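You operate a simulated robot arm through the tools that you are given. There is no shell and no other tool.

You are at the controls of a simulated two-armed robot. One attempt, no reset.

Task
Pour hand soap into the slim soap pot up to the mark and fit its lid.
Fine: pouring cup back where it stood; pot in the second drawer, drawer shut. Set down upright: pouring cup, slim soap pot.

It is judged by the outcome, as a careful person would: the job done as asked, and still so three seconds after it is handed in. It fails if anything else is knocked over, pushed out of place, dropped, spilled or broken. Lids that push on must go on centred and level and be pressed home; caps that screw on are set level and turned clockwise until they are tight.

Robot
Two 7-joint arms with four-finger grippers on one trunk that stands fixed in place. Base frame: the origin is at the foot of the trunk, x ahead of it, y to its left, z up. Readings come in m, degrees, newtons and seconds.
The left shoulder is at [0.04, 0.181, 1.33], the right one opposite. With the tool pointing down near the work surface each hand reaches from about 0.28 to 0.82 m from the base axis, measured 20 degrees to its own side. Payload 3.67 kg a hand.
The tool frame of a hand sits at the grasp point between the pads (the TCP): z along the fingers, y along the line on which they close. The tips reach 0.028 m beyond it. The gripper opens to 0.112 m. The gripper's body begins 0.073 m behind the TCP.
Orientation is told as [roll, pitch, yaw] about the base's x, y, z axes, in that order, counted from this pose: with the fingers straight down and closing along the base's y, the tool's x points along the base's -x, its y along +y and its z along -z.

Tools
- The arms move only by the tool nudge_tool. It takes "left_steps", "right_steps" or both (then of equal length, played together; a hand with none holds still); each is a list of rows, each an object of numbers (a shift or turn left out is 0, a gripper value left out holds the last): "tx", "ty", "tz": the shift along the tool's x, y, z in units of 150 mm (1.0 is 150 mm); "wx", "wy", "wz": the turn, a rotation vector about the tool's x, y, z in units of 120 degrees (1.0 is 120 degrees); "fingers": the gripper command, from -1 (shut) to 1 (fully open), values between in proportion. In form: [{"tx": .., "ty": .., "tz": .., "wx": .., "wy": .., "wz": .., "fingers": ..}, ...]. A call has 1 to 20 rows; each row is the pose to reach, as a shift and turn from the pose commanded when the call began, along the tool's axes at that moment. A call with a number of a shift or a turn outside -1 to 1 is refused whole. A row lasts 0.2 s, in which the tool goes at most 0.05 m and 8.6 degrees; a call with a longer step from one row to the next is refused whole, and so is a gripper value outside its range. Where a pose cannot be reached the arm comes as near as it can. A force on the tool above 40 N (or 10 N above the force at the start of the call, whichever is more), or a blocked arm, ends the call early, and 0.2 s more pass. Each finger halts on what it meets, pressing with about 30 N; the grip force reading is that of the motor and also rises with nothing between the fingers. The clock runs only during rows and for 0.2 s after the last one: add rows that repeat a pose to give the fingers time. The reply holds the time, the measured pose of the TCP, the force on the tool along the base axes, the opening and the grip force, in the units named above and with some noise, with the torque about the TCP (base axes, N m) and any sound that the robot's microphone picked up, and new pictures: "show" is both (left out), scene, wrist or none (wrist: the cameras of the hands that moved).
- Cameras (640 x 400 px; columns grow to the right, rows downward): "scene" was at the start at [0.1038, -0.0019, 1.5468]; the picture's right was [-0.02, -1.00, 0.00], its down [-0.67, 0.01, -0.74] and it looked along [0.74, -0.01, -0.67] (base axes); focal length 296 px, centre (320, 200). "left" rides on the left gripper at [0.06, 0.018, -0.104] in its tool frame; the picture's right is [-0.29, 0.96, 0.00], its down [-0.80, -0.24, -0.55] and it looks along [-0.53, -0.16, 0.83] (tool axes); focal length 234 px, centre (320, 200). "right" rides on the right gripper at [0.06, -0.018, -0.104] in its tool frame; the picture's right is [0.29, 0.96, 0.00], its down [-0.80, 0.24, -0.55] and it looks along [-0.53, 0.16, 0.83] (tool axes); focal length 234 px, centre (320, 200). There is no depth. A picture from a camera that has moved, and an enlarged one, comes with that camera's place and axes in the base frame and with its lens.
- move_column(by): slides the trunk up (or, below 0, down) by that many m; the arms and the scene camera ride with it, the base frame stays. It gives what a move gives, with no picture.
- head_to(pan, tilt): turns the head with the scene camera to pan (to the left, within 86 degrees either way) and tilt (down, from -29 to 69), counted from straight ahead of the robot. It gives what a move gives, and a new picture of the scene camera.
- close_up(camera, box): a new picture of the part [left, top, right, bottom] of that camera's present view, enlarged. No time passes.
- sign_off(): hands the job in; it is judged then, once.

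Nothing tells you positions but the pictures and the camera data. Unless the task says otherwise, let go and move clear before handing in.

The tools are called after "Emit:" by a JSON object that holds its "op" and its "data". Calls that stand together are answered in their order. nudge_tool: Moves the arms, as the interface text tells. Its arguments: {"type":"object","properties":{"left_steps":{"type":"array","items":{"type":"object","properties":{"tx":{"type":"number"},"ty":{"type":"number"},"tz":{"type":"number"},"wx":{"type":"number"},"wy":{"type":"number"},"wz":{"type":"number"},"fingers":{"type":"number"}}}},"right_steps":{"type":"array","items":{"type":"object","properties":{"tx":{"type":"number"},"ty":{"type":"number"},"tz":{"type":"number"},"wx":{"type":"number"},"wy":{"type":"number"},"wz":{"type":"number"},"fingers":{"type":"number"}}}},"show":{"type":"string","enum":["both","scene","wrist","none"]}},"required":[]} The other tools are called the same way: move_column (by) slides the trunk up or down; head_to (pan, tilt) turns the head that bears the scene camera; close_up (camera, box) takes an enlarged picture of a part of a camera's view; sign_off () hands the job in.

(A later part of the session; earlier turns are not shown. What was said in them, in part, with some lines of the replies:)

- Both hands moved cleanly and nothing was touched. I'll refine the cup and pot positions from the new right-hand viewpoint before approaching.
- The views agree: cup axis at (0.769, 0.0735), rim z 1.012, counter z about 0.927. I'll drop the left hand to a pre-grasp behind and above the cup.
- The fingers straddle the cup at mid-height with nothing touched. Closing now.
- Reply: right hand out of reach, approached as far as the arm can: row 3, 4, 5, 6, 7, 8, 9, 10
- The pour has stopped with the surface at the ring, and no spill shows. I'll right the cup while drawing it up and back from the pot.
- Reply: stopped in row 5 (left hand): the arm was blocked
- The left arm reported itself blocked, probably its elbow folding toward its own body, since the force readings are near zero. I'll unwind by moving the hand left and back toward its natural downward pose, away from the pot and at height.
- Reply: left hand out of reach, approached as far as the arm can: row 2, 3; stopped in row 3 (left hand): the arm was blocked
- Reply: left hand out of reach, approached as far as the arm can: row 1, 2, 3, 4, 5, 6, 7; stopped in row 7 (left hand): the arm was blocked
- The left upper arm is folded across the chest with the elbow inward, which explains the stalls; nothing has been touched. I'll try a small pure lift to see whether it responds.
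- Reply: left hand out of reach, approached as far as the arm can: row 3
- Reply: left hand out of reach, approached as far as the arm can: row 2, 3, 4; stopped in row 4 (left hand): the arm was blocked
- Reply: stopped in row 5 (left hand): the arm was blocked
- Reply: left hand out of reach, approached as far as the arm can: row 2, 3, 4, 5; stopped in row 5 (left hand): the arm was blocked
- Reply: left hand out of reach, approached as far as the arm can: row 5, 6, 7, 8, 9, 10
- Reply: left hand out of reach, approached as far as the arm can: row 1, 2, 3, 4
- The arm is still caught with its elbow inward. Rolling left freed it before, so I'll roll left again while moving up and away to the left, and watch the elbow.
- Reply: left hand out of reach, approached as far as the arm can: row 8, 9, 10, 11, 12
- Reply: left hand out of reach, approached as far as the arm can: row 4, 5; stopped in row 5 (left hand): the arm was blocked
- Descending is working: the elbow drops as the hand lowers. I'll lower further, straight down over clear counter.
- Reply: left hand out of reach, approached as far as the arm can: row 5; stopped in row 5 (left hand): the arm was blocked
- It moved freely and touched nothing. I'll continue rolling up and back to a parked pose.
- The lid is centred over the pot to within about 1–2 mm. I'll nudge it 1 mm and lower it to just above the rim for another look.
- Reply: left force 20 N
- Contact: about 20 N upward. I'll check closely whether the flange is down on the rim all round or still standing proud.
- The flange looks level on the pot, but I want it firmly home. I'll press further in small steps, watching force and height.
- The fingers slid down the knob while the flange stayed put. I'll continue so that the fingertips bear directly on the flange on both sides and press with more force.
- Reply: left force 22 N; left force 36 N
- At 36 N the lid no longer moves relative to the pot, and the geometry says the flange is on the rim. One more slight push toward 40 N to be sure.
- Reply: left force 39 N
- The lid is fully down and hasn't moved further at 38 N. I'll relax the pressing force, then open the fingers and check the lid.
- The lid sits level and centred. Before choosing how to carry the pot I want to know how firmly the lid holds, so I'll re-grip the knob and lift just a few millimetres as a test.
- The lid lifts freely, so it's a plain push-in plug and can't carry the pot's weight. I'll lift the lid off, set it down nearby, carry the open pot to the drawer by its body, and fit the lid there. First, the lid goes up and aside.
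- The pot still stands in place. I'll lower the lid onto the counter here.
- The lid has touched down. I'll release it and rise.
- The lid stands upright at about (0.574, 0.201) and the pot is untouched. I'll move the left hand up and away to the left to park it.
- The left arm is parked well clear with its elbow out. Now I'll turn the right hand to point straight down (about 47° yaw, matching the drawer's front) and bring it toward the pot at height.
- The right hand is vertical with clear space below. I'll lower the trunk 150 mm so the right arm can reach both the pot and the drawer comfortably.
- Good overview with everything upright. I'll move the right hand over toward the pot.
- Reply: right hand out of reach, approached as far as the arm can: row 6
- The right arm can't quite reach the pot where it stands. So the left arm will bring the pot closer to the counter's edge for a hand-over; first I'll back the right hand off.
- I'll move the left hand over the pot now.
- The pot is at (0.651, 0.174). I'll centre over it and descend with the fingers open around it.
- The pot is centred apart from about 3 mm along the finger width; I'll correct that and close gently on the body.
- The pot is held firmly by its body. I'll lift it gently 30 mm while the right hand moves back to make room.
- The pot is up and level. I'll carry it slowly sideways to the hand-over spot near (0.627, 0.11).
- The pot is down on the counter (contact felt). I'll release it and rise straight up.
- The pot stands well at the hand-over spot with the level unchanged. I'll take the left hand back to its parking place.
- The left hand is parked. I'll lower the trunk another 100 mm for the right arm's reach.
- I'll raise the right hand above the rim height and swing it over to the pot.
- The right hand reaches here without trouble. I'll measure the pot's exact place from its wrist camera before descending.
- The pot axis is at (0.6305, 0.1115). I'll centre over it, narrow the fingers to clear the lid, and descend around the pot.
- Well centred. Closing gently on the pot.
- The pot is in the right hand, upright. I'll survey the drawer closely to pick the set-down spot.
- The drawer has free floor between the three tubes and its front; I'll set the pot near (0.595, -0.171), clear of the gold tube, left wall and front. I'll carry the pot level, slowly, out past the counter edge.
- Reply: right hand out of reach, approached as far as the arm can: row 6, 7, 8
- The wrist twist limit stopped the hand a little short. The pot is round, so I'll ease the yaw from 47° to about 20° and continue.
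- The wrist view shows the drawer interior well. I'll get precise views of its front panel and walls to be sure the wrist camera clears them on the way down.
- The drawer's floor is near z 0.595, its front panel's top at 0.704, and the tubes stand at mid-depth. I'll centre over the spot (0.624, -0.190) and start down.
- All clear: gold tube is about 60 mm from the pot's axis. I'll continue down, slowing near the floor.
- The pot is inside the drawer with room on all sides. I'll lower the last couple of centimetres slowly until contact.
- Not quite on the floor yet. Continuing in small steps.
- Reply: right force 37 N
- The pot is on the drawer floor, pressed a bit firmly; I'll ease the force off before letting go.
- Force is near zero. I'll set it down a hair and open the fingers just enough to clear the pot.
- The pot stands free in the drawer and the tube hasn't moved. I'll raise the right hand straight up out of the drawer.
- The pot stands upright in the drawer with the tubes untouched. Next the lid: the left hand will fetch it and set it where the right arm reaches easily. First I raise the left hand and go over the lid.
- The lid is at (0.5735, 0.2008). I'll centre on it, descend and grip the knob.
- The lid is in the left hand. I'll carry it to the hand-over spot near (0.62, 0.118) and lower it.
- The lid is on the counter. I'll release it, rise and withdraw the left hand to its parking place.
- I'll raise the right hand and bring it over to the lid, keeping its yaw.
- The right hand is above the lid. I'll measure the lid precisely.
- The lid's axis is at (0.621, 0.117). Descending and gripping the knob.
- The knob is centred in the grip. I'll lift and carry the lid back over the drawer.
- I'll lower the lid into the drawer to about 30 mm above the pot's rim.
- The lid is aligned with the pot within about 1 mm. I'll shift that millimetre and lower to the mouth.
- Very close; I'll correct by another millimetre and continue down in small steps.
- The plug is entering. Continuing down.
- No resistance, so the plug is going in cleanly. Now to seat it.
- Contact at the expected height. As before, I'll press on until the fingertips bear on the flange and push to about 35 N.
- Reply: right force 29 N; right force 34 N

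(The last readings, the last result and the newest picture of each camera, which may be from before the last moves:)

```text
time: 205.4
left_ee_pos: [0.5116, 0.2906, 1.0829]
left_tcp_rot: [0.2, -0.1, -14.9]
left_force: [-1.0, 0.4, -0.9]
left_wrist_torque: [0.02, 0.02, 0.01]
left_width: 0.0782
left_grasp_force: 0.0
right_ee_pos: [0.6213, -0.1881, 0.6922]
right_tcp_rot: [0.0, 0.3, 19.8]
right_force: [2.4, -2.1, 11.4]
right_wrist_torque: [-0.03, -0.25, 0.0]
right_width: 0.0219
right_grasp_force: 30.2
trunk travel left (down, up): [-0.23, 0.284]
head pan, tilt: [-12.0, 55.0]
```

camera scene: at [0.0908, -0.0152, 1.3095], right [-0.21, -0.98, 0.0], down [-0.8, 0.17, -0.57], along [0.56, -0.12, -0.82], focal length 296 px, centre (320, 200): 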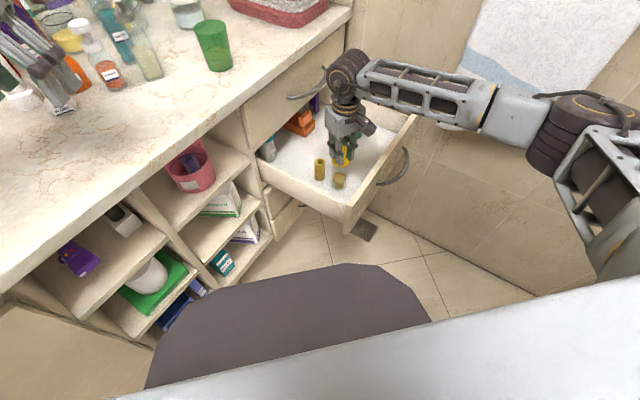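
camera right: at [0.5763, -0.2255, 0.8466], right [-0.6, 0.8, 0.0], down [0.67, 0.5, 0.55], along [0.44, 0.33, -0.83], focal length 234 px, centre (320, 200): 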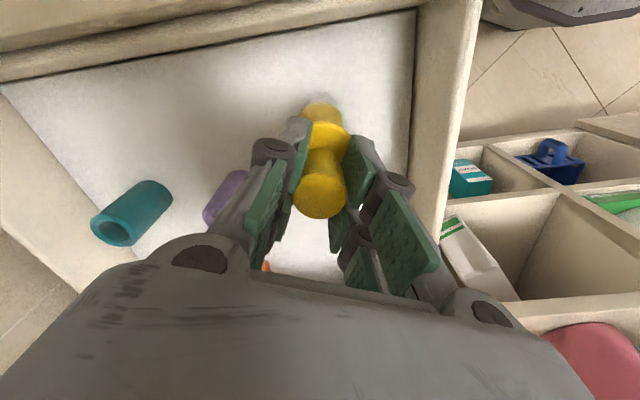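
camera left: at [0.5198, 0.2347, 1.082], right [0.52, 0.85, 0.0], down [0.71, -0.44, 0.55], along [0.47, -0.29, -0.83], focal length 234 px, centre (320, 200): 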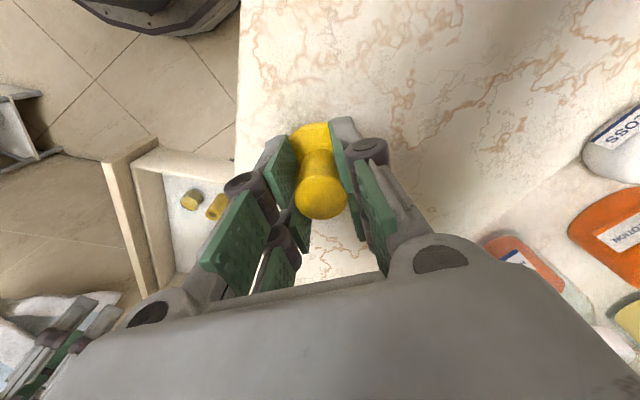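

Pressed to 33 N. I'll relax a bit more, then open the fingers and check the lid.

Emit:
{"op": "nudge_tool", "data": {"right_steps": [{"tz": -0.009, "fingers": -1}, {"tz": -0.009, "fingers": -1}, {"tz": -0.009, "fingers": -0.5}, {"tz": -0.009, "fingers": -0.3}, {"tz": -0.009, "fingers": 0.0}, {"tz": -0.009, "fingers": 0.15}, {"tz": -0.009, "fingers": 0.15}], "show": "none"}}

Emit:
{"op": "close_up", "data": {"camera": "scene", "box": [320, 140, 360, 190]}}

Emit:
{"op": "close_up", "data": {"camera": "right", "box": [260, 60, 400, 240]}}

```text
time: 207.0
left_ee_pos: [0.5127, 0.2905, 1.0827]
left_tcp_rot: [0.2, 0.0, -14.9]
left_force: [0.0, 0.2, 0.1]
left_wrist_torque: [-0.02, 0.03, 0.0]
left_width: 0.0787
left_grasp_force: 0.0
right_ee_pos: [0.6214, -0.1882, 0.6936]
right_tcp_rot: [0.0, 0.1, 19.9]
right_force: [-0.1, -0.6, -1.0]
right_wrist_torque: [0.01, -0.01, -0.03]
right_width: 0.0643
right_grasp_force: 0.1
trunk travel left (down, up): [-0.23, 0.284]
head pan, tilt: [-12.0, 55.0]
```

```text
8.00 times, centred on (340, 165) of scene
camera zoom: at [0.0908, -0.0152, 1.3095], right [-0.21, -0.98, 0.0], down [-0.8, 0.17, -0.57], along [0.56, -0.12, -0.82], focal length 2370 px, centre (160, 480)
```

zoom: 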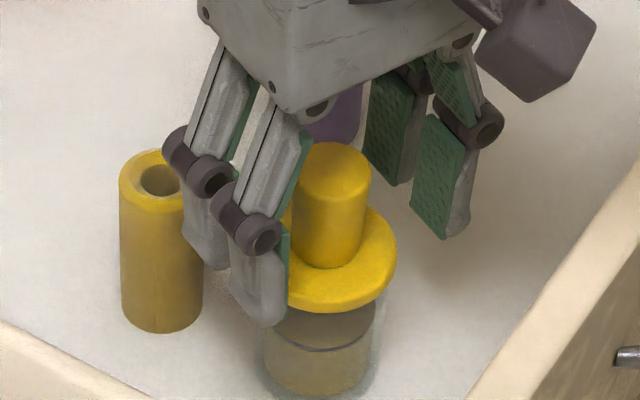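

```text
2.22 times, centred on (330, 150) of right
camera zoom: at [0.5736, -0.2257, 0.7985], right [-0.6, 0.8, 0.0], down [0.67, 0.5, 0.55], along [0.44, 0.33, -0.83], focal length 520 px, centre (298, 311)
```

zoom: 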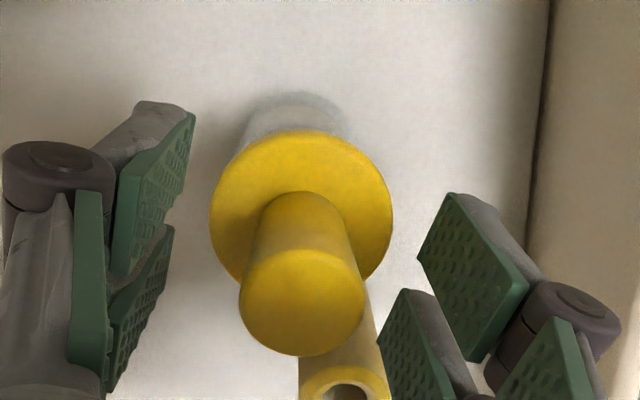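

The lid sits level and centred on the pot. I'll raise the hand straight up clear of the drawer.

Emit:
{"op": "nudge_tool", "data": {"right_steps": [{"tz": -0.05, "fingers": 0.15}, {"tz": -0.15}, {"tz": -0.3}, {"tz": -0.47}, {"tz": -0.64}, {"tz": -0.82}, {"tz": -1.0}], "show": "none"}}

Emit:
{"op": "nudge_tool", "data": {"right_steps": [{"tz": -0.2, "fingers": 0.15}, {"tz": -0.4}, {"tz": -0.6}, {"tz": -0.8}, {"tz": -0.9}], "show": "both"}}

Emit:
{"op": "close_up", "data": {"camera": "scene", "box": [310, 140, 370, 200]}}

Emit:
{"op": "close_up", "data": {"camera": "right", "box": [270, 40, 370, 160]}}

```text
time: 208.6
left_ee_pos: [0.5115, 0.2914, 1.0817]
left_tcp_rot: [0.3, 0.0, -14.9]
left_force: [-0.2, -0.5, -1.2]
left_wrist_torque: [-0.03, 0.0, 0.01]
left_width: 0.0787
left_grasp_force: 0.1
right_ee_pos: [0.6234, -0.1871, 0.8442]
right_tcp_rot: [0.0, 0.1, 19.9]
right_force: [0.5, -0.5, 0.4]
right_wrist_torque: [0.03, -0.02, -0.02]
right_width: 0.0644
right_grasp_force: 0.1
trunk travel left (down, up): [-0.23, 0.284]
head pan, tilt: [-12.0, 55.0]
```

```text
time: 209.8
left_ee_pos: [0.5132, 0.2907, 1.0834]
left_tcp_rot: [0.1, 0.0, -14.9]
left_force: [0.1, -0.1, -0.4]
left_wrist_torque: [0.01, 0.01, 0.0]
left_width: 0.0782
left_grasp_force: 0.1
right_ee_pos: [0.6235, -0.1891, 0.9788]
right_tcp_rot: [0.0, 0.1, 19.8]
right_force: [-0.2, 0.1, -0.4]
right_wrist_torque: [0.01, 0.01, 0.02]
right_width: 0.0644
right_grasp_force: 0.1
trunk travel left (down, up): [-0.23, 0.284]
head pan, tilt: [-12.0, 55.0]
camera scene: at [0.0908, -0.0152, 1.3095], right [-0.21, -0.98, 0.0], down [-0.8, 0.17, -0.57], along [0.56, -0.12, -0.82], focal length 296 px, centre (320, 200)
camera right: at [0.5744, -0.2261, 1.0842], right [-0.6, 0.8, 0.0], down [0.67, 0.5, 0.55], along [0.44, 0.33, -0.83], focal length 234 px, centre (320, 200)
```

scene: 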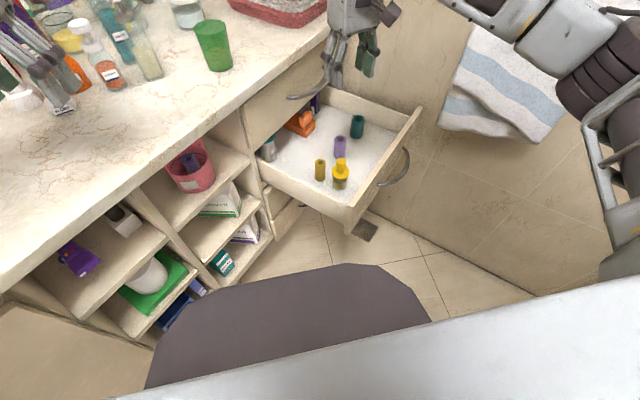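
right: 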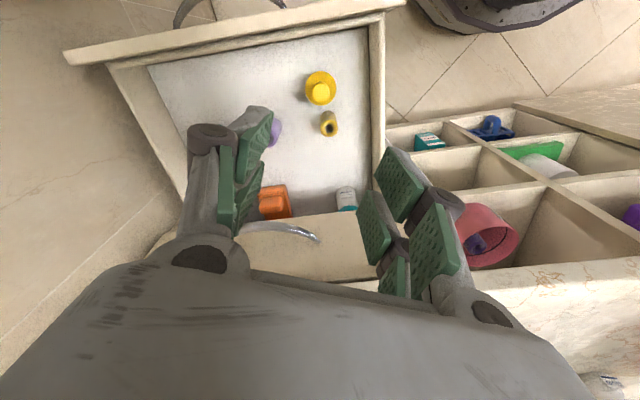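

```text
6.67 times, centred on (340, 170) of scene
camera zoom: at [0.0908, -0.0152, 1.3095], right [-0.21, -0.98, 0.0], down [-0.8, 0.17, -0.57], along [0.56, -0.12, -0.82], focal length 1975 px, centre (187, 400)
```

zoom: 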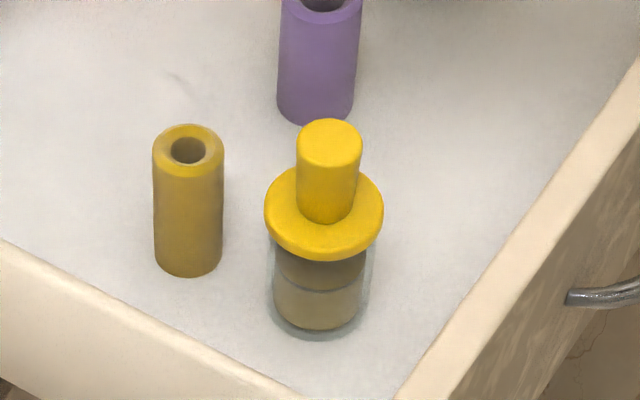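

```text
3.33 times, centred on (320, 100) of right
camera zoom: at [0.5744, -0.2261, 1.0842], right [-0.6, 0.8, 0.0], down [0.67, 0.5, 0.55], along [0.44, 0.33, -0.83], focal length 781 px, centre (320, 533)
```

zoom: 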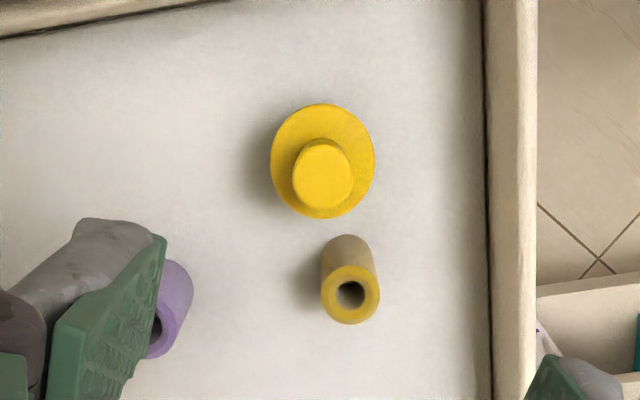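

The pot is lidded and upright in the drawer, well clear of its neighbours. Next I'll shut the drawer: I bring the right hand back out in front of the drawer's front panel at height.

Emit:
{"op": "nudge_tool", "data": {"right_steps": [{"tx": 0.16, "ty": -0.05, "fingers": -0.2}, {"tx": 0.32, "ty": -0.1, "fingers": -1}, {"tx": 0.49, "ty": -0.146}, {"tx": 0.65, "ty": -0.194}, {"tx": 0.82, "ty": -0.243}, {"tx": 0.98, "ty": -0.292}], "show": "none"}}

Emit:
{"op": "nudge_tool", "data": {"right_steps": [{"wy": -0.055, "fingers": -1}, {"wy": -0.11}, {"wy": -0.165}, {"wy": -0.22}, {"wy": -0.275}, {"wy": -0.333}], "show": "both"}}

```text
time: 211.2
left_ee_pos: [0.512, 0.2897, 1.0824]
left_tcp_rot: [0.2, -0.1, -15.0]
left_force: [-0.1, 0.3, 0.4]
left_wrist_torque: [0.07, -0.03, 0.02]
left_width: 0.0783
left_grasp_force: 0.1
right_ee_pos: [0.4988, -0.2795, 0.9796]
right_tcp_rot: [0.1, 0.1, 19.9]
right_force: [-0.2, 0.2, 0.3]
right_wrist_torque: [-0.01, 0.0, 0.0]
right_width: 0.0002
right_grasp_force: 29.9
trunk travel left (down, up): [-0.23, 0.284]
head pan, tilt: [-12.0, 55.0]
```

```text
time: 212.6
left_ee_pos: [0.5116, 0.2909, 1.0826]
left_tcp_rot: [0.2, -0.1, -14.8]
left_force: [0.1, 0.6, 0.1]
left_wrist_torque: [-0.02, 0.0, 0.0]
left_width: 0.0786
left_grasp_force: 0.1
right_ee_pos: [0.499, -0.2789, 0.9798]
right_tcp_rot: [0.0, -40.0, 19.9]
right_force: [-0.2, 0.1, -0.2]
right_wrist_torque: [-0.01, -0.01, -0.01]
right_width: 0.0
right_grasp_force: 29.9
trunk travel left (down, up): [-0.23, 0.284]
head pan, tilt: [-12.0, 55.0]
camera scene: at [0.0898, -0.0153, 1.3096], right [-0.21, -0.98, 0.0], down [-0.8, 0.17, -0.57], along [0.56, -0.12, -0.82], focal length 296 px, centre (320, 200)
camera right: at [0.4005, -0.3349, 1.0209], right [-0.53, 0.83, -0.18], down [0.16, 0.31, 0.94], along [0.83, 0.47, -0.3], focal length 234 px, centre (320, 200)
```

scene: 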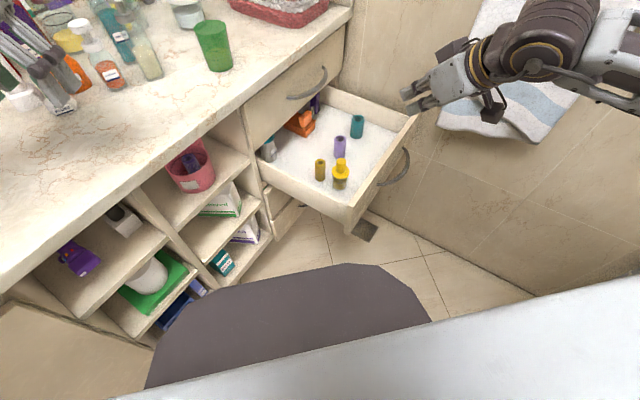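
right: 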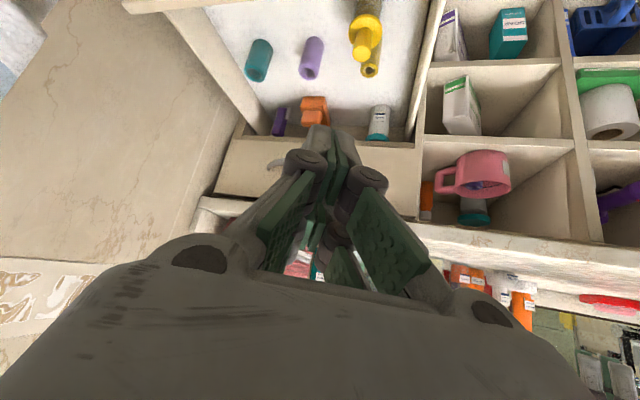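

From here I can see the lidded pot will pass under the upper drawer front (about 9 mm to spare). I'll lower the right hand in front of the panel, left of its handle.

Emit:
{"op": "nudge_tool", "data": {"right_steps": [{"tx": 0.1, "ty": -0.03, "tz": 0.05, "fingers": -1}, {"tx": 0.22, "ty": -0.06, "tz": 0.14}, {"tx": 0.34, "ty": -0.09, "tz": 0.24}, {"tx": 0.46, "ty": -0.11, "tz": 0.34}, {"tx": 0.58, "ty": -0.124, "tz": 0.44}, {"tx": 0.7, "ty": -0.124, "tz": 0.535}, {"tx": 0.811, "ty": -0.124, "tz": 0.625}], "show": "none"}}

Emit:
{"op": "nudge_tool", "data": {"right_steps": [{"tx": 0.1, "tz": 0.119, "fingers": -1}, {"tx": 0.2, "tz": 0.238}, {"tx": 0.3, "tz": 0.357}, {"tx": 0.4, "tz": 0.476}, {"tx": 0.5, "tz": 0.595}, {"tx": 0.6, "tz": 0.715}, {"tx": 0.686, "tz": 0.817}], "show": "both"}}

```text
time: 214.2
left_ee_pos: [0.513, 0.2892, 1.0832]
left_tcp_rot: [0.2, 0.0, -14.8]
left_force: [0.1, 0.2, -0.8]
left_wrist_torque: [-0.03, -0.03, 0.01]
left_width: 0.0781
left_grasp_force: 0.0
right_ee_pos: [0.4737, -0.3093, 0.8287]
right_tcp_rot: [0.0, -39.9, 19.9]
right_force: [-0.1, 0.2, 0.5]
right_wrist_torque: [0.0, 0.03, 0.02]
right_width: 0.0
right_grasp_force: 29.6
trunk travel left (down, up): [-0.23, 0.284]
head pan, tilt: [-12.0, 55.0]
```

```text
time: 215.8
left_ee_pos: [0.5133, 0.2905, 1.0829]
left_tcp_rot: [0.2, 0.0, -14.9]
left_force: [-0.1, -0.1, 0.1]
left_wrist_torque: [0.02, 0.04, -0.01]
left_width: 0.0782
left_grasp_force: 0.1
right_ee_pos: [0.4731, -0.3085, 0.669]
right_tcp_rot: [0.1, -39.9, 19.7]
right_force: [-0.2, -0.1, 0.0]
right_wrist_torque: [-0.01, 0.01, -0.03]
right_width: 0.0
right_grasp_force: 29.9
trunk travel left (down, up): [-0.23, 0.284]
head pan, tilt: [-12.0, 55.0]
camera scene: at [0.0909, -0.0154, 1.3095], right [-0.21, -0.98, 0.0], down [-0.8, 0.17, -0.57], along [0.56, -0.12, -0.82], focal length 296 px, centre (320, 200)
camera right: at [0.3759, -0.3637, 0.7102], right [-0.53, 0.83, -0.18], down [0.16, 0.31, 0.94], along [0.83, 0.47, -0.3], focal length 234 px, centre (320, 200)
```

scene: 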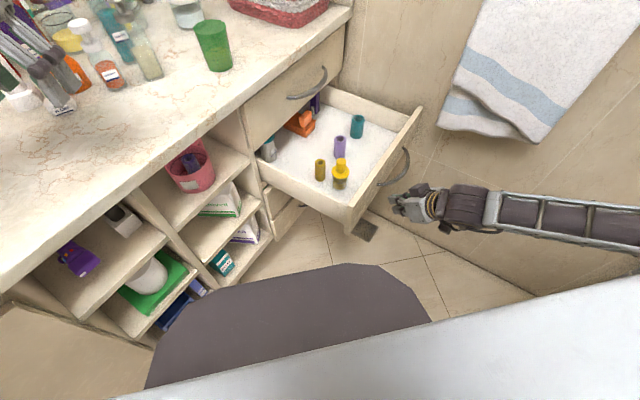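
right: 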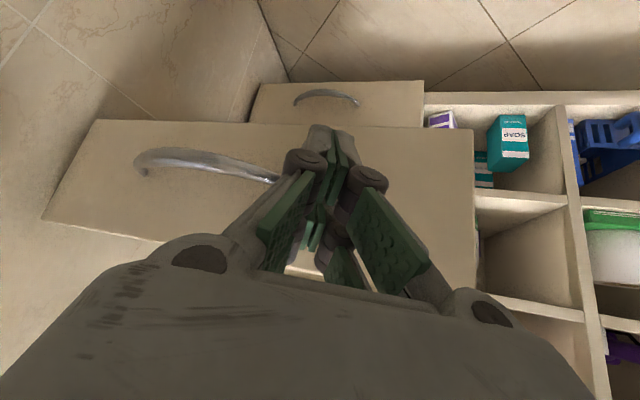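

The fingers face the panel left of its handle. I'll push slowly along the drawer's slide direction: first to contact and a few centimetres in.

Emit:
{"op": "nudge_tool", "data": {"right_steps": [{"tx": -0.046, "ty": 0.028, "tz": 0.039, "fingers": -1}, {"tx": -0.092, "ty": 0.057, "tz": 0.078}, {"tx": -0.139, "ty": 0.085, "tz": 0.116}, {"tx": -0.185, "ty": 0.113, "tz": 0.155}, {"tx": -0.231, "ty": 0.141, "tz": 0.194}, {"tx": -0.265, "ty": 0.162, "tz": 0.222}, {"tx": -0.3, "ty": 0.183, "tz": 0.252}, {"tx": -0.335, "ty": 0.205, "tz": 0.281}, {"tx": -0.37, "ty": 0.226, "tz": 0.31}, {"tx": -0.405, "ty": 0.247, "tz": 0.339}], "show": "both"}}

Emit:
{"op": "close_up", "data": {"camera": "scene", "box": [250, 80, 430, 240]}}

```text
time: 218.0
left_ee_pos: [0.5126, 0.2906, 1.0824]
left_tcp_rot: [0.3, 0.0, -14.9]
left_force: [-0.4, 0.4, 0.5]
left_wrist_torque: [0.02, 0.04, 0.01]
left_width: 0.0784
left_grasp_force: 0.0
right_ee_pos: [0.5378, -0.2459, 0.6693]
right_tcp_rot: [0.1, -40.1, 19.9]
right_force: [0.8, -0.1, -0.2]
right_wrist_torque: [0.03, 0.01, 0.0]
right_width: 0.0001
right_grasp_force: 30.4
trunk travel left (down, up): [-0.23, 0.284]
head pan, tilt: [-12.0, 55.0]
camera scene: at [0.0908, -0.0149, 1.3095], right [-0.21, -0.98, 0.0], down [-0.8, 0.17, -0.57], along [0.56, -0.12, -0.82], focal length 296 px, centre (320, 200)
camera right: at [0.4388, -0.3012, 0.7117], right [-0.53, 0.83, -0.18], down [0.16, 0.31, 0.94], along [0.83, 0.47, -0.3], focal length 234 px, centre (320, 200)
```

scene: 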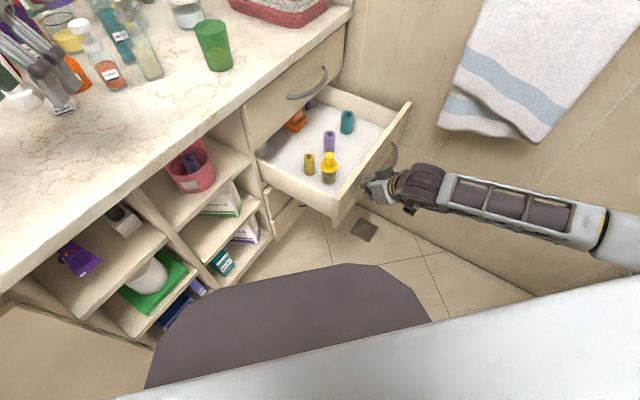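
right: 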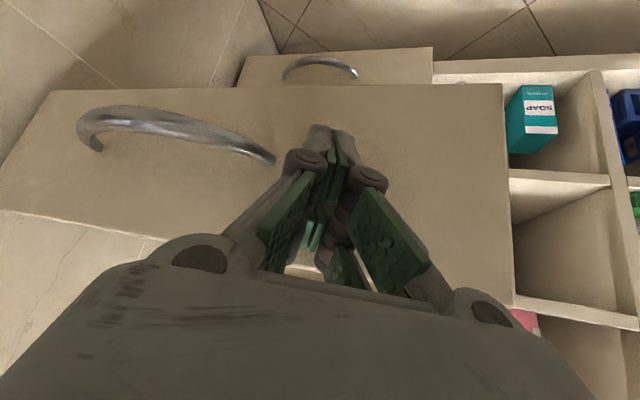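

```text
2.50 times, centred on (340, 160) of scene
camera zoom: at [0.0908, -0.0149, 1.3095], right [-0.21, -0.98, 0.0], down [-0.8, 0.17, -0.57], along [0.56, -0.12, -0.82], focal length 741 px, centre (270, 300)
```

zoom: 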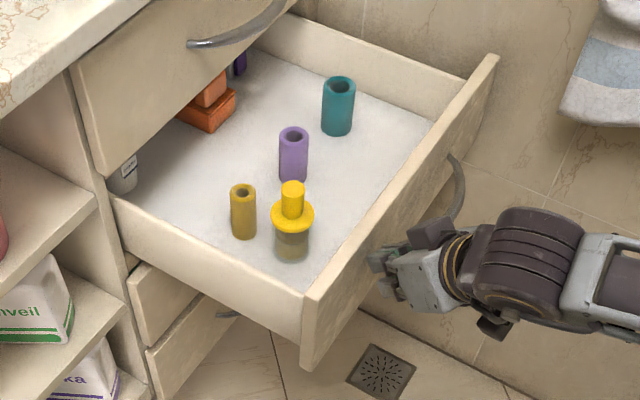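

The drawer slides smoothly and everything inside stays upright. Continuing slowly.

Emit:
{"op": "nudge_tool", "data": {"right_steps": [{"tx": -0.02, "ty": 0.012, "tz": 0.017, "fingers": -1}, {"tx": -0.055, "ty": 0.034, "tz": 0.046}, {"tx": -0.095, "ty": 0.058, "tz": 0.08}, {"tx": -0.14, "ty": 0.086, "tz": 0.117}, {"tx": -0.185, "ty": 0.113, "tz": 0.155}, {"tx": -0.23, "ty": 0.141, "tz": 0.193}, {"tx": -0.275, "ty": 0.168, "tz": 0.231}, {"tx": -0.32, "ty": 0.196, "tz": 0.268}, {"tx": -0.365, "ty": 0.223, "tz": 0.306}, {"tx": -0.41, "ty": 0.251, "tz": 0.344}, {"tx": -0.455, "ty": 0.278, "tz": 0.382}, {"tx": -0.5, "ty": 0.306, "tz": 0.419}, {"tx": -0.54, "ty": 0.33, "tz": 0.453}, {"tx": -0.575, "ty": 0.352, "tz": 0.482}, {"tx": -0.6, "ty": 0.367, "tz": 0.503}], "show": "scene"}}

Emit:
{"op": "close_up", "data": {"camera": "scene", "box": [230, 80, 410, 240]}}

```text
time: 221.2
left_ee_pos: [0.5126, 0.2904, 1.0834]
left_tcp_rot: [0.2, 0.0, -14.8]
left_force: [-0.4, 0.5, -0.2]
left_wrist_torque: [0.03, 0.01, -0.01]
left_width: 0.0784
left_grasp_force: 0.1
right_ee_pos: [0.6294, -0.1538, 0.669]
right_tcp_rot: [0.1, -40.0, 19.9]
right_force: [-0.6, -1.2, 0.0]
right_wrist_torque: [0.03, 0.01, 0.01]
right_width: 0.0002
right_grasp_force: 30.1
trunk travel left (down, up): [-0.23, 0.284]
head pan, tilt: [-12.0, 55.0]
camera scene: at [0.0907, -0.0151, 1.3095], right [-0.21, -0.98, 0.0], down [-0.8, 0.17, -0.57], along [0.56, -0.12, -0.82], focal length 296 px, centre (320, 200)
```

scene: 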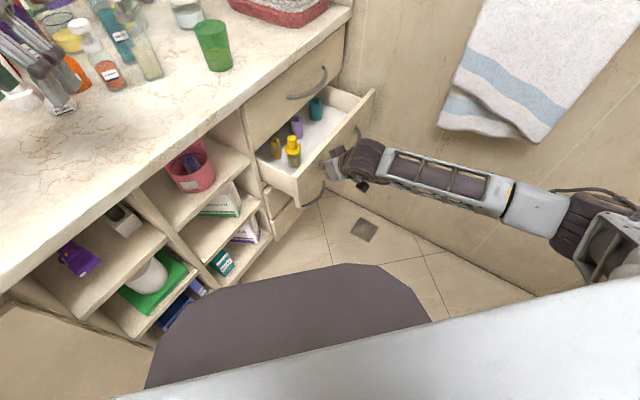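

```text
2.50 times, centred on (320, 160) of scene
camera zoom: at [0.0907, -0.0151, 1.3095], right [-0.21, -0.98, 0.0], down [-0.8, 0.17, -0.57], along [0.56, -0.12, -0.82], focal length 741 px, centre (320, 300)
```

zoom: 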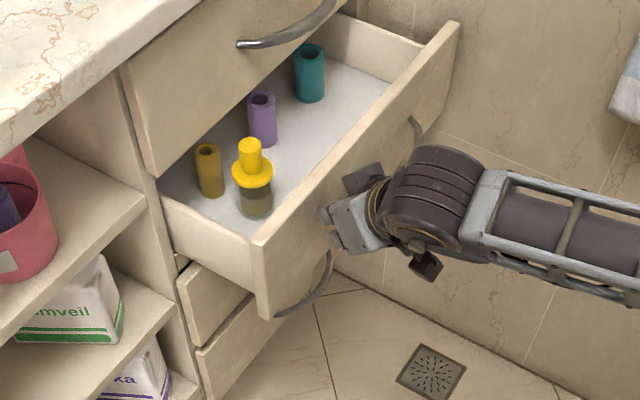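

Smooth so far. I'll push another 60 mm, then check the knob's clearance as the pot nears the upper drawer front.

Emit:
{"op": "nudge_tool", "data": {"right_steps": [{"tx": -0.02, "ty": 0.012, "tz": 0.017, "fingers": -1}, {"tx": -0.055, "ty": 0.034, "tz": 0.046}, {"tx": -0.095, "ty": 0.058, "tz": 0.08}, {"tx": -0.135, "ty": 0.083, "tz": 0.113}, {"tx": -0.175, "ty": 0.107, "tz": 0.147}, {"tx": -0.215, "ty": 0.131, "tz": 0.18}, {"tx": -0.25, "ty": 0.153, "tz": 0.21}, {"tx": -0.277, "ty": 0.169, "tz": 0.232}], "show": "none"}}

Emit:
{"op": "close_up", "data": {"camera": "scene", "box": [240, 90, 360, 210]}}

```text
time: 223.0
left_ee_pos: [0.5129, 0.2905, 1.0828]
left_tcp_rot: [0.2, 0.1, -14.9]
left_force: [-0.4, 0.7, 0.3]
left_wrist_torque: [0.0, -0.02, 0.01]
left_width: 0.0783
left_grasp_force: 0.0
right_ee_pos: [0.6709, -0.1126, 0.6706]
right_tcp_rot: [0.2, -39.9, 19.7]
right_force: [-1.0, -0.9, -1.2]
right_wrist_torque: [0.0, -0.01, 0.0]
right_width: 0.0001
right_grasp_force: 30.3
trunk travel left (down, up): [-0.23, 0.284]
head pan, tilt: [-12.0, 55.0]
```

```text
3.33 times, centred on (300, 150) of scene
camera zoom: at [0.0909, -0.0151, 1.3095], right [-0.21, -0.98, 0.0], down [-0.8, 0.17, -0.57], along [0.56, -0.12, -0.82], focal length 987 px, centre (387, 367)
```

zoom: 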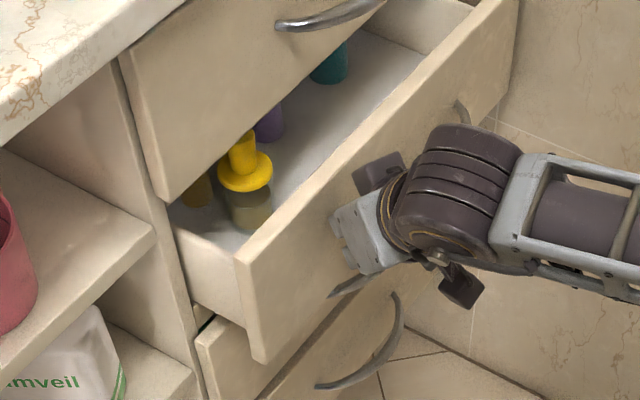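

The knob's top is just going behind the upper front's lower edge from this view. I'll advance 25 mm at a time and watch the force.

Emit:
{"op": "nudge_tool", "data": {"right_steps": [{"tx": -0.015, "ty": 0.009, "tz": 0.013, "fingers": -1}, {"tx": -0.04, "ty": 0.024, "tz": 0.034}, {"tx": -0.07, "ty": 0.043, "tz": 0.059}, {"tx": -0.095, "ty": 0.058, "tz": 0.08}, {"tx": -0.115, "ty": 0.07, "tz": 0.096}], "show": "none"}}

Emit:
{"op": "close_up", "data": {"camera": "scene", "box": [240, 90, 360, 210]}}

```text
time: 224.2
left_ee_pos: [0.5126, 0.2897, 1.0821]
left_tcp_rot: [0.3, 0.0, -15.0]
left_force: [-0.5, 0.8, -0.9]
left_wrist_torque: [0.03, 0.0, 0.0]
left_width: 0.0789
left_grasp_force: 0.0
right_ee_pos: [0.6868, -0.0949, 0.6681]
right_tcp_rot: [0.2, -39.7, 19.8]
right_force: [-2.7, -1.6, -1.1]
right_wrist_torque: [0.0, 0.05, -0.02]
right_width: 0.0
right_grasp_force: 30.4
trunk travel left (down, up): [-0.23, 0.284]
head pan, tilt: [-12.0, 55.0]
```

```text
3.33 times, centred on (300, 150) of scene
camera zoom: at [0.0908, -0.0152, 1.3095], right [-0.21, -0.98, 0.0], down [-0.8, 0.17, -0.57], along [0.56, -0.12, -0.82], focal length 987 px, centre (387, 367)
```

zoom: 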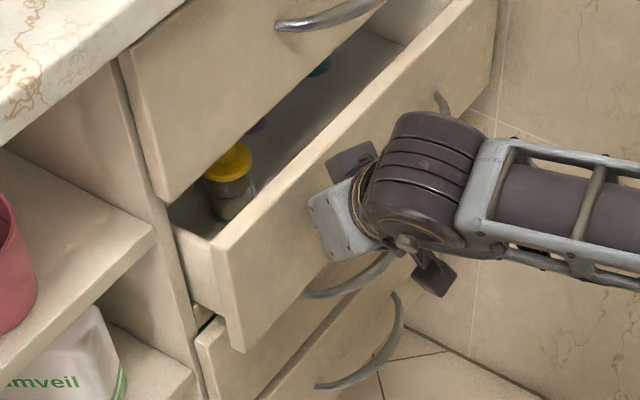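

The knob has passed underneath with no notable force and the pot is upright. I'll continue in small steps to close the rest.

Emit:
{"op": "nudge_tool", "data": {"right_steps": [{"tx": -0.015, "ty": 0.009, "tz": 0.013, "fingers": -1}, {"tx": -0.04, "ty": 0.024, "tz": 0.034}, {"tx": -0.07, "ty": 0.043, "tz": 0.059}, {"tx": -0.1, "ty": 0.061, "tz": 0.084}, {"tx": -0.13, "ty": 0.079, "tz": 0.109}, {"tx": -0.155, "ty": 0.095, "tz": 0.13}], "show": "none"}}

Emit:
{"op": "close_up", "data": {"camera": "scene", "box": [230, 80, 370, 210]}}

```text
time: 225.6
left_ee_pos: [0.5131, 0.2896, 1.0826]
left_tcp_rot: [0.3, 0.0, -15.0]
left_force: [0.1, -0.1, -0.4]
left_wrist_torque: [-0.02, 0.02, 0.0]
left_width: 0.0784
left_grasp_force: 0.0
right_ee_pos: [0.7121, -0.0711, 0.6693]
right_tcp_rot: [0.2, -39.9, 19.8]
right_force: [-0.1, -0.8, -0.7]
right_wrist_torque: [0.01, 0.0, -0.01]
right_width: 0.0001
right_grasp_force: 29.7
trunk travel left (down, up): [-0.23, 0.284]
head pan, tilt: [-12.0, 55.0]
```

```text
3.08 times, centred on (300, 145) of scene
camera zoom: at [0.0911, -0.0151, 1.3095], right [-0.21, -0.98, 0.0], down [-0.8, 0.17, -0.57], along [0.56, -0.12, -0.82], focal length 912 px, centre (382, 369)
```

zoom: 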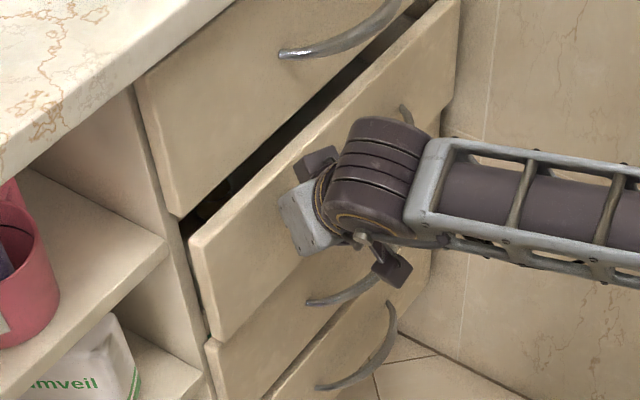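

Nearly shut. I'll push the last few centimetres gently until it seats.

Emit:
{"op": "nudge_tool", "data": {"right_steps": [{"tx": -0.02, "ty": 0.012, "tz": 0.017, "fingers": -1}, {"tx": -0.045, "ty": 0.028, "tz": 0.038}, {"tx": -0.07, "ty": 0.043, "tz": 0.059}, {"tx": -0.09, "ty": 0.055, "tz": 0.076}], "show": "none"}}

Emit:
{"op": "nudge_tool", "data": {"right_steps": [{"tx": -0.015, "ty": 0.009, "tz": 0.013, "fingers": -1}, {"tx": -0.03, "ty": 0.018, "tz": 0.025}, {"tx": -0.045, "ty": 0.028, "tz": 0.038}, {"tx": -0.045, "ty": 0.028, "tz": 0.038}], "show": "scene"}}

Emit:
{"op": "close_up", "data": {"camera": "scene", "box": [230, 80, 370, 210]}}

```text
time: 226.6
left_ee_pos: [0.5119, 0.2893, 1.0849]
left_tcp_rot: [0.2, 0.0, -15.0]
left_force: [0.2, -0.2, -0.7]
left_wrist_torque: [-0.02, 0.02, 0.0]
left_width: 0.0785
left_grasp_force: 0.1
right_ee_pos: [0.724, -0.0594, 0.6694]
right_tcp_rot: [0.0, -39.9, 19.7]
right_force: [-13.9, -7.3, 3.4]
right_wrist_torque: [0.07, -0.09, 0.08]
right_width: 0.0
right_grasp_force: 30.0
trunk travel left (down, up): [-0.23, 0.284]
head pan, tilt: [-12.0, 55.0]
```

```text
time: 227.1
left_ee_pos: [0.508, 0.2897, 1.0856]
left_tcp_rot: [0.3, -0.2, -14.9]
left_force: [-0.8, 0.0, 1.1]
left_wrist_torque: [0.01, -0.04, -0.01]
left_width: 0.0782
left_grasp_force: 0.1
right_ee_pos: [0.7241, -0.0582, 0.6677]
right_tcp_rot: [-0.4, -39.5, 19.9]
right_force: [-33.2, -20.3, 17.9]
right_wrist_torque: [0.29, -0.4, 0.11]
right_width: 0.0
right_grasp_force: 29.5
trunk travel left (down, up): [-0.23, 0.284]
head pan, tilt: [-12.0, 55.0]
stopped in row 2 (right hand): the force on the tool passed its limit at 50 N (the readings are from after the stop); the commanded pose is now the measured one
camera scene: at [0.0856, -0.0168, 1.31], right [-0.21, -0.98, 0.0], down [-0.8, 0.17, -0.58], along [0.56, -0.12, -0.82], focal length 296 px, centre (320, 200)
```

scene: 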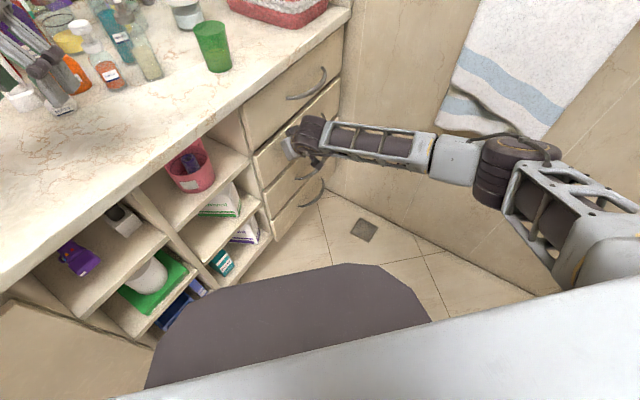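

```text
3.08 times, centred on (300, 145) of scene
camera zoom: at [0.0856, -0.0168, 1.31], right [-0.21, -0.98, 0.0], down [-0.8, 0.17, -0.58], along [0.56, -0.12, -0.82], focal length 912 px, centre (382, 369)
```

zoom: 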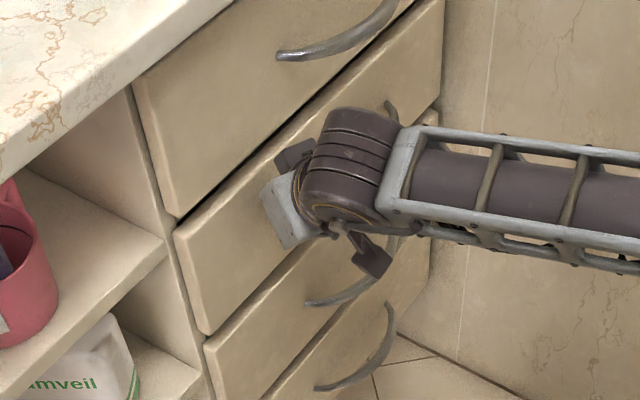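

The drawer front looks flush with its neighbours and the hand met its end stop. I'll back the hand away and inspect.

Emit:
{"op": "nudge_tool", "data": {"right_steps": [{"tx": 0.05, "ty": -0.03, "tz": -0.042, "fingers": -1}, {"tx": 0.14, "ty": -0.085, "tz": -0.117}, {"tx": 0.25, "ty": -0.153, "tz": -0.21}, {"tx": 0.37, "ty": -0.226, "tz": -0.31}, {"tx": 0.5, "ty": -0.306, "tz": -0.42}, {"tx": 0.63, "ty": -0.385, "tz": -0.528}, {"tx": 0.75, "ty": -0.459, "tz": -0.629}], "show": "both"}}

Emit:
{"op": "close_up", "data": {"camera": "scene", "box": [230, 50, 370, 240]}}

Emit:
{"op": "close_up", "data": {"camera": "right", "box": [60, 0, 600, 280]}}

```text
time: 228.7
left_ee_pos: [0.5117, 0.2901, 1.0836]
left_tcp_rot: [0.2, 0.0, -14.9]
left_force: [0.2, -0.5, 0.4]
left_wrist_torque: [0.0, -0.04, 0.02]
left_width: 0.0782
left_grasp_force: 0.0
right_ee_pos: [0.6098, -0.1701, 0.6688]
right_tcp_rot: [-0.1, -39.5, 19.9]
right_force: [-0.8, -0.7, -1.1]
right_wrist_torque: [0.03, 0.04, 0.02]
right_width: 0.0
right_grasp_force: 30.1
trunk travel left (down, up): [-0.23, 0.284]
head pan, tilt: [-12.0, 55.0]
camera scene: at [0.0901, -0.0157, 1.3096], right [-0.21, -0.98, 0.0], down [-0.8, 0.17, -0.57], along [0.56, -0.12, -0.82], focal length 296 px, centre (320, 200)
camera right: at [0.511, -0.2247, 0.7115], right [-0.53, 0.83, -0.18], down [0.17, 0.32, 0.93], along [0.83, 0.47, -0.3], focal length 234 px, centre (320, 200)
```

scene: 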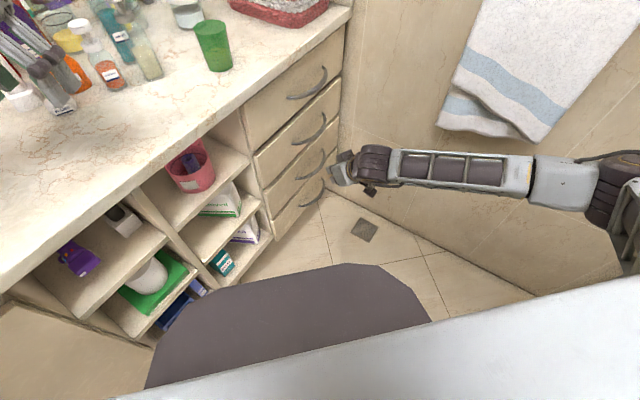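
right: 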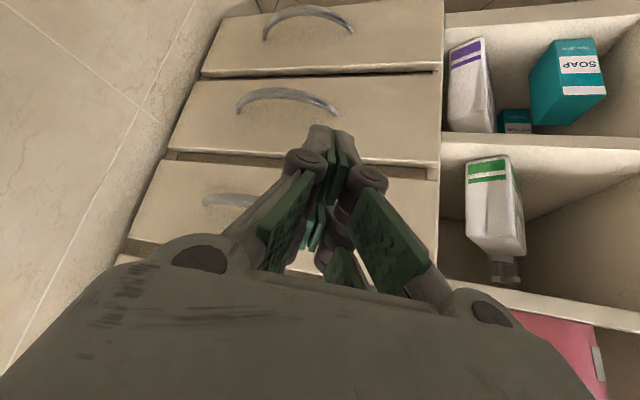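

```text
2.11 times, centred on (300, 145) of scene
camera zoom: at [0.0901, -0.0157, 1.3096], right [-0.21, -0.98, 0.0], down [-0.8, 0.17, -0.57], along [0.56, -0.12, -0.82], focal length 624 px, centre (362, 316)
```

zoom: 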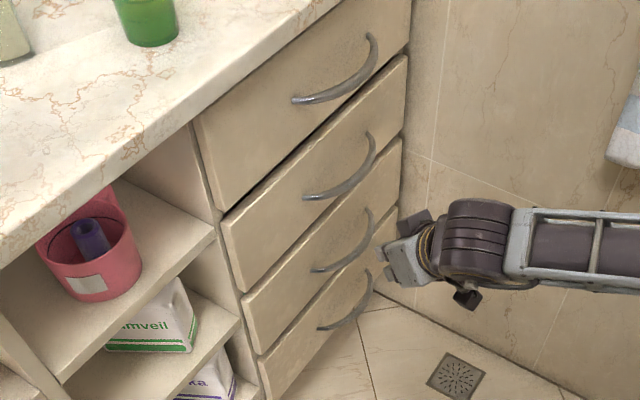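

```text
1.19 times, centred on (330, 140) of right
camera zoom: at [0.511, -0.2247, 0.7115], right [-0.53, 0.83, -0.18], down [0.17, 0.32, 0.93], along [0.83, 0.47, -0.3], focal length 278 px, centre (308, 271)
```

zoom: 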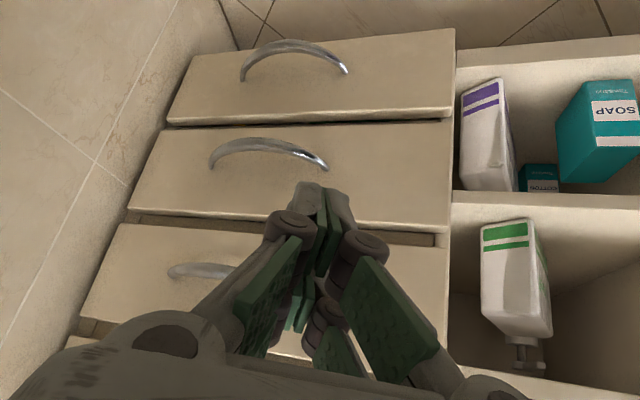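

All four fronts look closed. I'll zoom in on their edges to confirm that the second one is fully shut.

Emit:
{"op": "close_up", "data": {"camera": "scene", "box": [245, 100, 295, 150]}}

Emit:
{"op": "close_up", "data": {"camera": "scene", "box": [310, 60, 350, 130]}}

Emit:
{"op": "close_up", "data": {"camera": "scene", "box": [245, 130, 295, 210]}}

```text
8.00 times, centred on (270, 125) of scene
camera zoom: at [0.0901, -0.0157, 1.3096], right [-0.21, -0.98, 0.0], down [-0.8, 0.17, -0.57], along [0.56, -0.12, -0.82], focal length 2370 px, centre (720, 800)
```

zoom: 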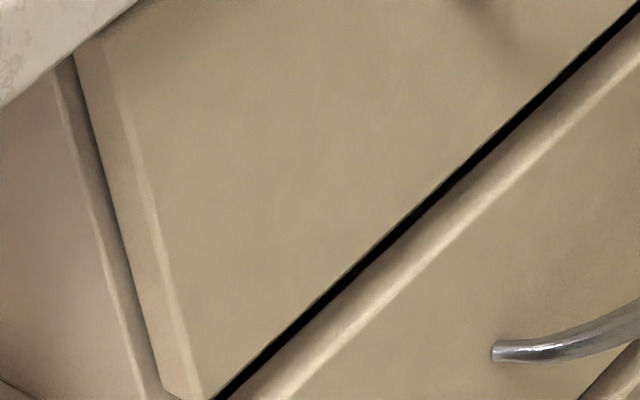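

```text
5.71 times, centred on (330, 95) of scene
camera zoom: at [0.0901, -0.0157, 1.3096], right [-0.21, -0.98, 0.0], down [-0.8, 0.17, -0.57], along [0.56, -0.12, -0.82], focal length 1693 px, centre (263, 800)
```

zoom: 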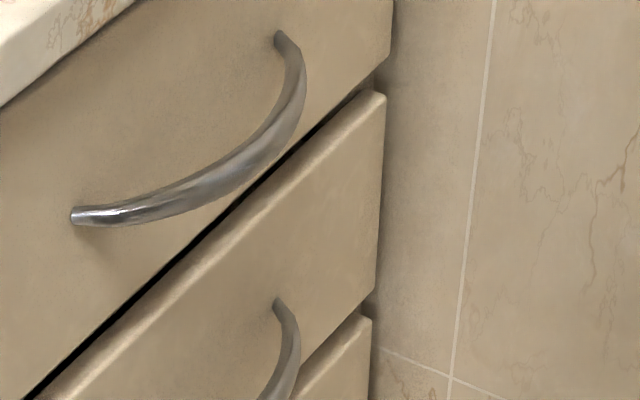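

```text
5.00 times, centred on (270, 170) of scene
camera zoom: at [0.0901, -0.0157, 1.3096], right [-0.21, -0.98, 0.0], down [-0.8, 0.17, -0.57], along [0.56, -0.12, -0.82], focal length 1481 px, centre (570, 350)
```

zoom: 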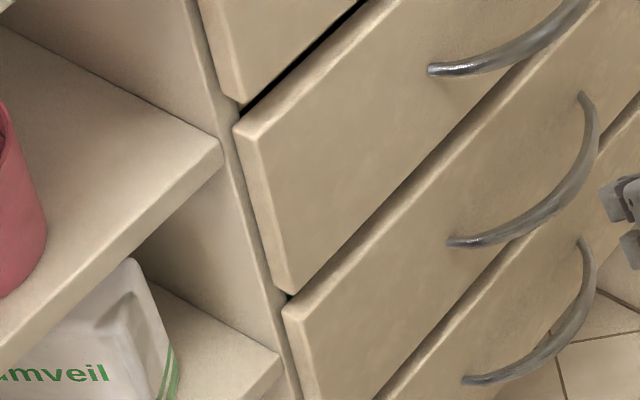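

The second drawer is shut flush. I'll draw the right hand further back and take a final look over the counter to check the cup and everything else.

Emit:
{"op": "nudge_tool", "data": {"right_steps": [{"tx": 0.1, "ty": -0.08, "tz": -0.12, "fingers": -1}, {"tx": 0.2, "ty": -0.17, "tz": -0.25}, {"tx": 0.3, "ty": -0.25, "tz": -0.38}, {"tx": 0.4, "ty": -0.33, "tz": -0.5}], "show": "none"}}

Emit:
{"op": "head_to", "data": {"pan": 5, "tilt": 38}}

Emit:
{"op": "close_up", "data": {"camera": "scene", "box": [160, 80, 400, 260]}}

```text
time: 229.7
left_ee_pos: [0.5107, 0.2892, 1.0837]
left_tcp_rot: [0.2, 0.0, -14.9]
left_force: [0.5, -0.4, 0.6]
left_wrist_torque: [0.03, -0.01, 0.0]
left_width: 0.0788
left_grasp_force: 0.1
right_ee_pos: [0.5374, -0.2495, 0.6895]
right_tcp_rot: [0.0, -39.6, 20.0]
right_force: [-0.1, 0.2, 0.2]
right_wrist_torque: [-0.01, -0.03, 0.01]
right_width: 0.0001
right_grasp_force: 30.3
trunk travel left (down, up): [-0.23, 0.284]
head pan, tilt: [-12.0, 55.0]
```

```text
time: 230.5
left_ee_pos: [0.5122, 0.29, 1.0834]
left_tcp_rot: [0.2, 0.0, -14.8]
left_force: [-0.9, -1.0, -0.3]
left_wrist_torque: [-0.02, -0.01, 0.01]
left_width: 0.0787
left_grasp_force: 0.0
right_ee_pos: [0.538, -0.2481, 0.6889]
right_tcp_rot: [-0.1, -39.4, 19.8]
right_force: [0.2, 0.4, 0.1]
right_wrist_torque: [0.01, 0.0, 0.0]
right_width: 0.0002
right_grasp_force: 29.8
trunk travel left (down, up): [-0.23, 0.284]
head pan, tilt: [5.0, 38.0]
camera scene: at [0.1061, 0.0072, 1.3331], right [0.09, -1.0, 0.0], down [-0.61, -0.05, -0.79], along [0.78, 0.07, -0.62], focal length 296 px, centre (320, 200)
```

scene: 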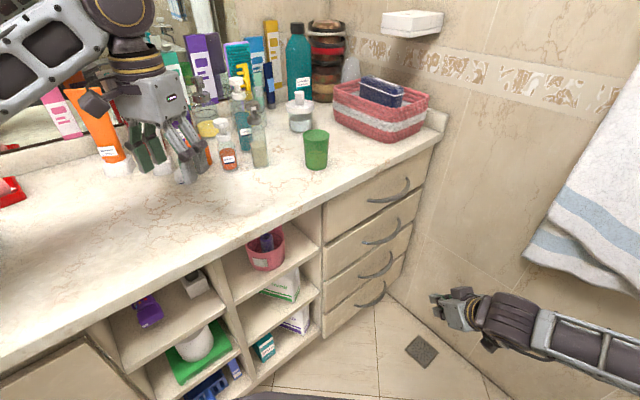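

```text
2.22 times, centred on (280, 170) of scene
camera zoom: at [0.1061, 0.0072, 1.3331], right [0.09, -1.0, 0.0], down [-0.61, -0.05, -0.79], along [0.78, 0.07, -0.62], focal length 658 px, centre (409, 267)
```

zoom: 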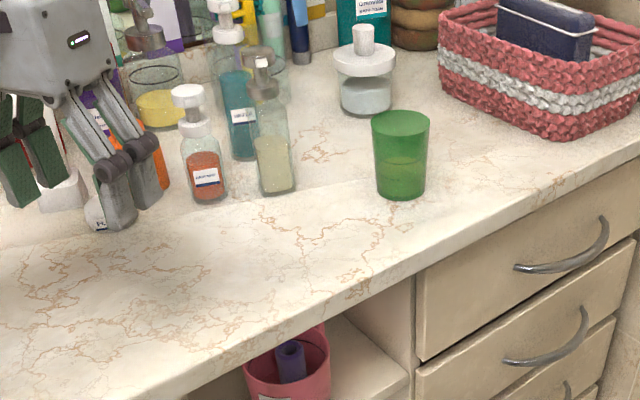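

The cup stands upright in its place and the counter looks undisturbed. I'll glance at the left side too before handing in.

Emit:
{"op": "head_to", "data": {"pan": 30, "tilt": 38}}

Emit:
{"op": "close_up", "data": {"camera": "left", "box": [0, 0, 640, 400]}}

```text
time: 231.4
left_ee_pos: [0.513, 0.2893, 1.0841]
left_tcp_rot: [0.2, -0.1, -14.9]
left_force: [-0.4, -0.1, 0.5]
left_wrist_torque: [0.01, -0.02, -0.02]
left_width: 0.0785
left_grasp_force: 0.1
right_ee_pos: [0.5377, -0.2491, 0.6887]
right_tcp_rot: [-0.1, -39.6, 19.8]
right_force: [0.4, 0.5, -0.1]
right_wrist_torque: [0.01, -0.02, 0.0]
right_width: 0.0
right_grasp_force: 30.0
trunk travel left (down, up): [-0.23, 0.284]
head pan, tilt: [30.0, 38.0]
camera scene: at [0.095, 0.0429, 1.3332], right [0.5, -0.87, 0.0], down [-0.53, -0.31, -0.79], along [0.68, 0.39, -0.62], focal length 296 px, centre (320, 200)
```

scene: 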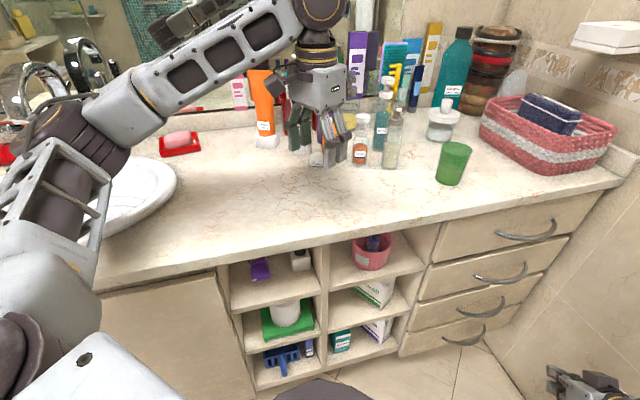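

```text
1.00 times, centred on (320, 200) of left (not enlarged: the box is as wide or as high as the picture)
camera zoom: at [0.4595, 0.3221, 1.1852], right [0.52, 0.85, 0.0], down [0.71, -0.44, 0.55], along [0.47, -0.29, -0.83], focal length 234 px, centre (320, 200)
```

zoom: 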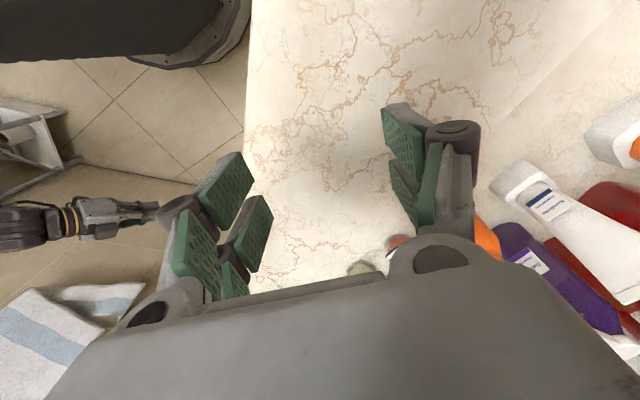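

The pot has soap to its mark, with the lid on, and stands in the closed second drawer. The pouring cup is back upright where it stood, and both hands are empty and clear. Handing in.

Emit:
{"op": "sign_off", "data": {}}

```text
The job is handed in.
```

The job is handed in. The slim soap pot is filled to its ring, lidded and standing upright in the shut second drawer. The pouring cup is back upright where it stood.

- **Fill:** the soap surface sits at the lower edge of the black ring, within about 1 mm. I saw no soap spilled.
- **Lid:** it is a plain push-in plug. I pressed it down to about 33 N until it stopped moving, and it looked level and centred from two cameras. It lifts off without resistance, so nothing locks it on.
- **Drawer:** I pushed it until it met its stop, at about 50 N, and its front looks flush with the other drawers. I last saw the pot upright with its lid level, just before it passed under the upper drawer. I could not see it once the drawer was shut.
- **Cup:** I set it down at the pose I picked it up from, so it should be within a couple of millimetres of its old place.

The lid was fitted first on the counter, but it could not carry the pot. I took it off, moved the open pot to the drawer by its body, and fitted the lid again there. The left arm's wrist stalled several times on the way to the lid, but it touched nothing. Nothing else looked moved or knocked over in the final views. The floss box was hidden behind the left hand in those last pictures.
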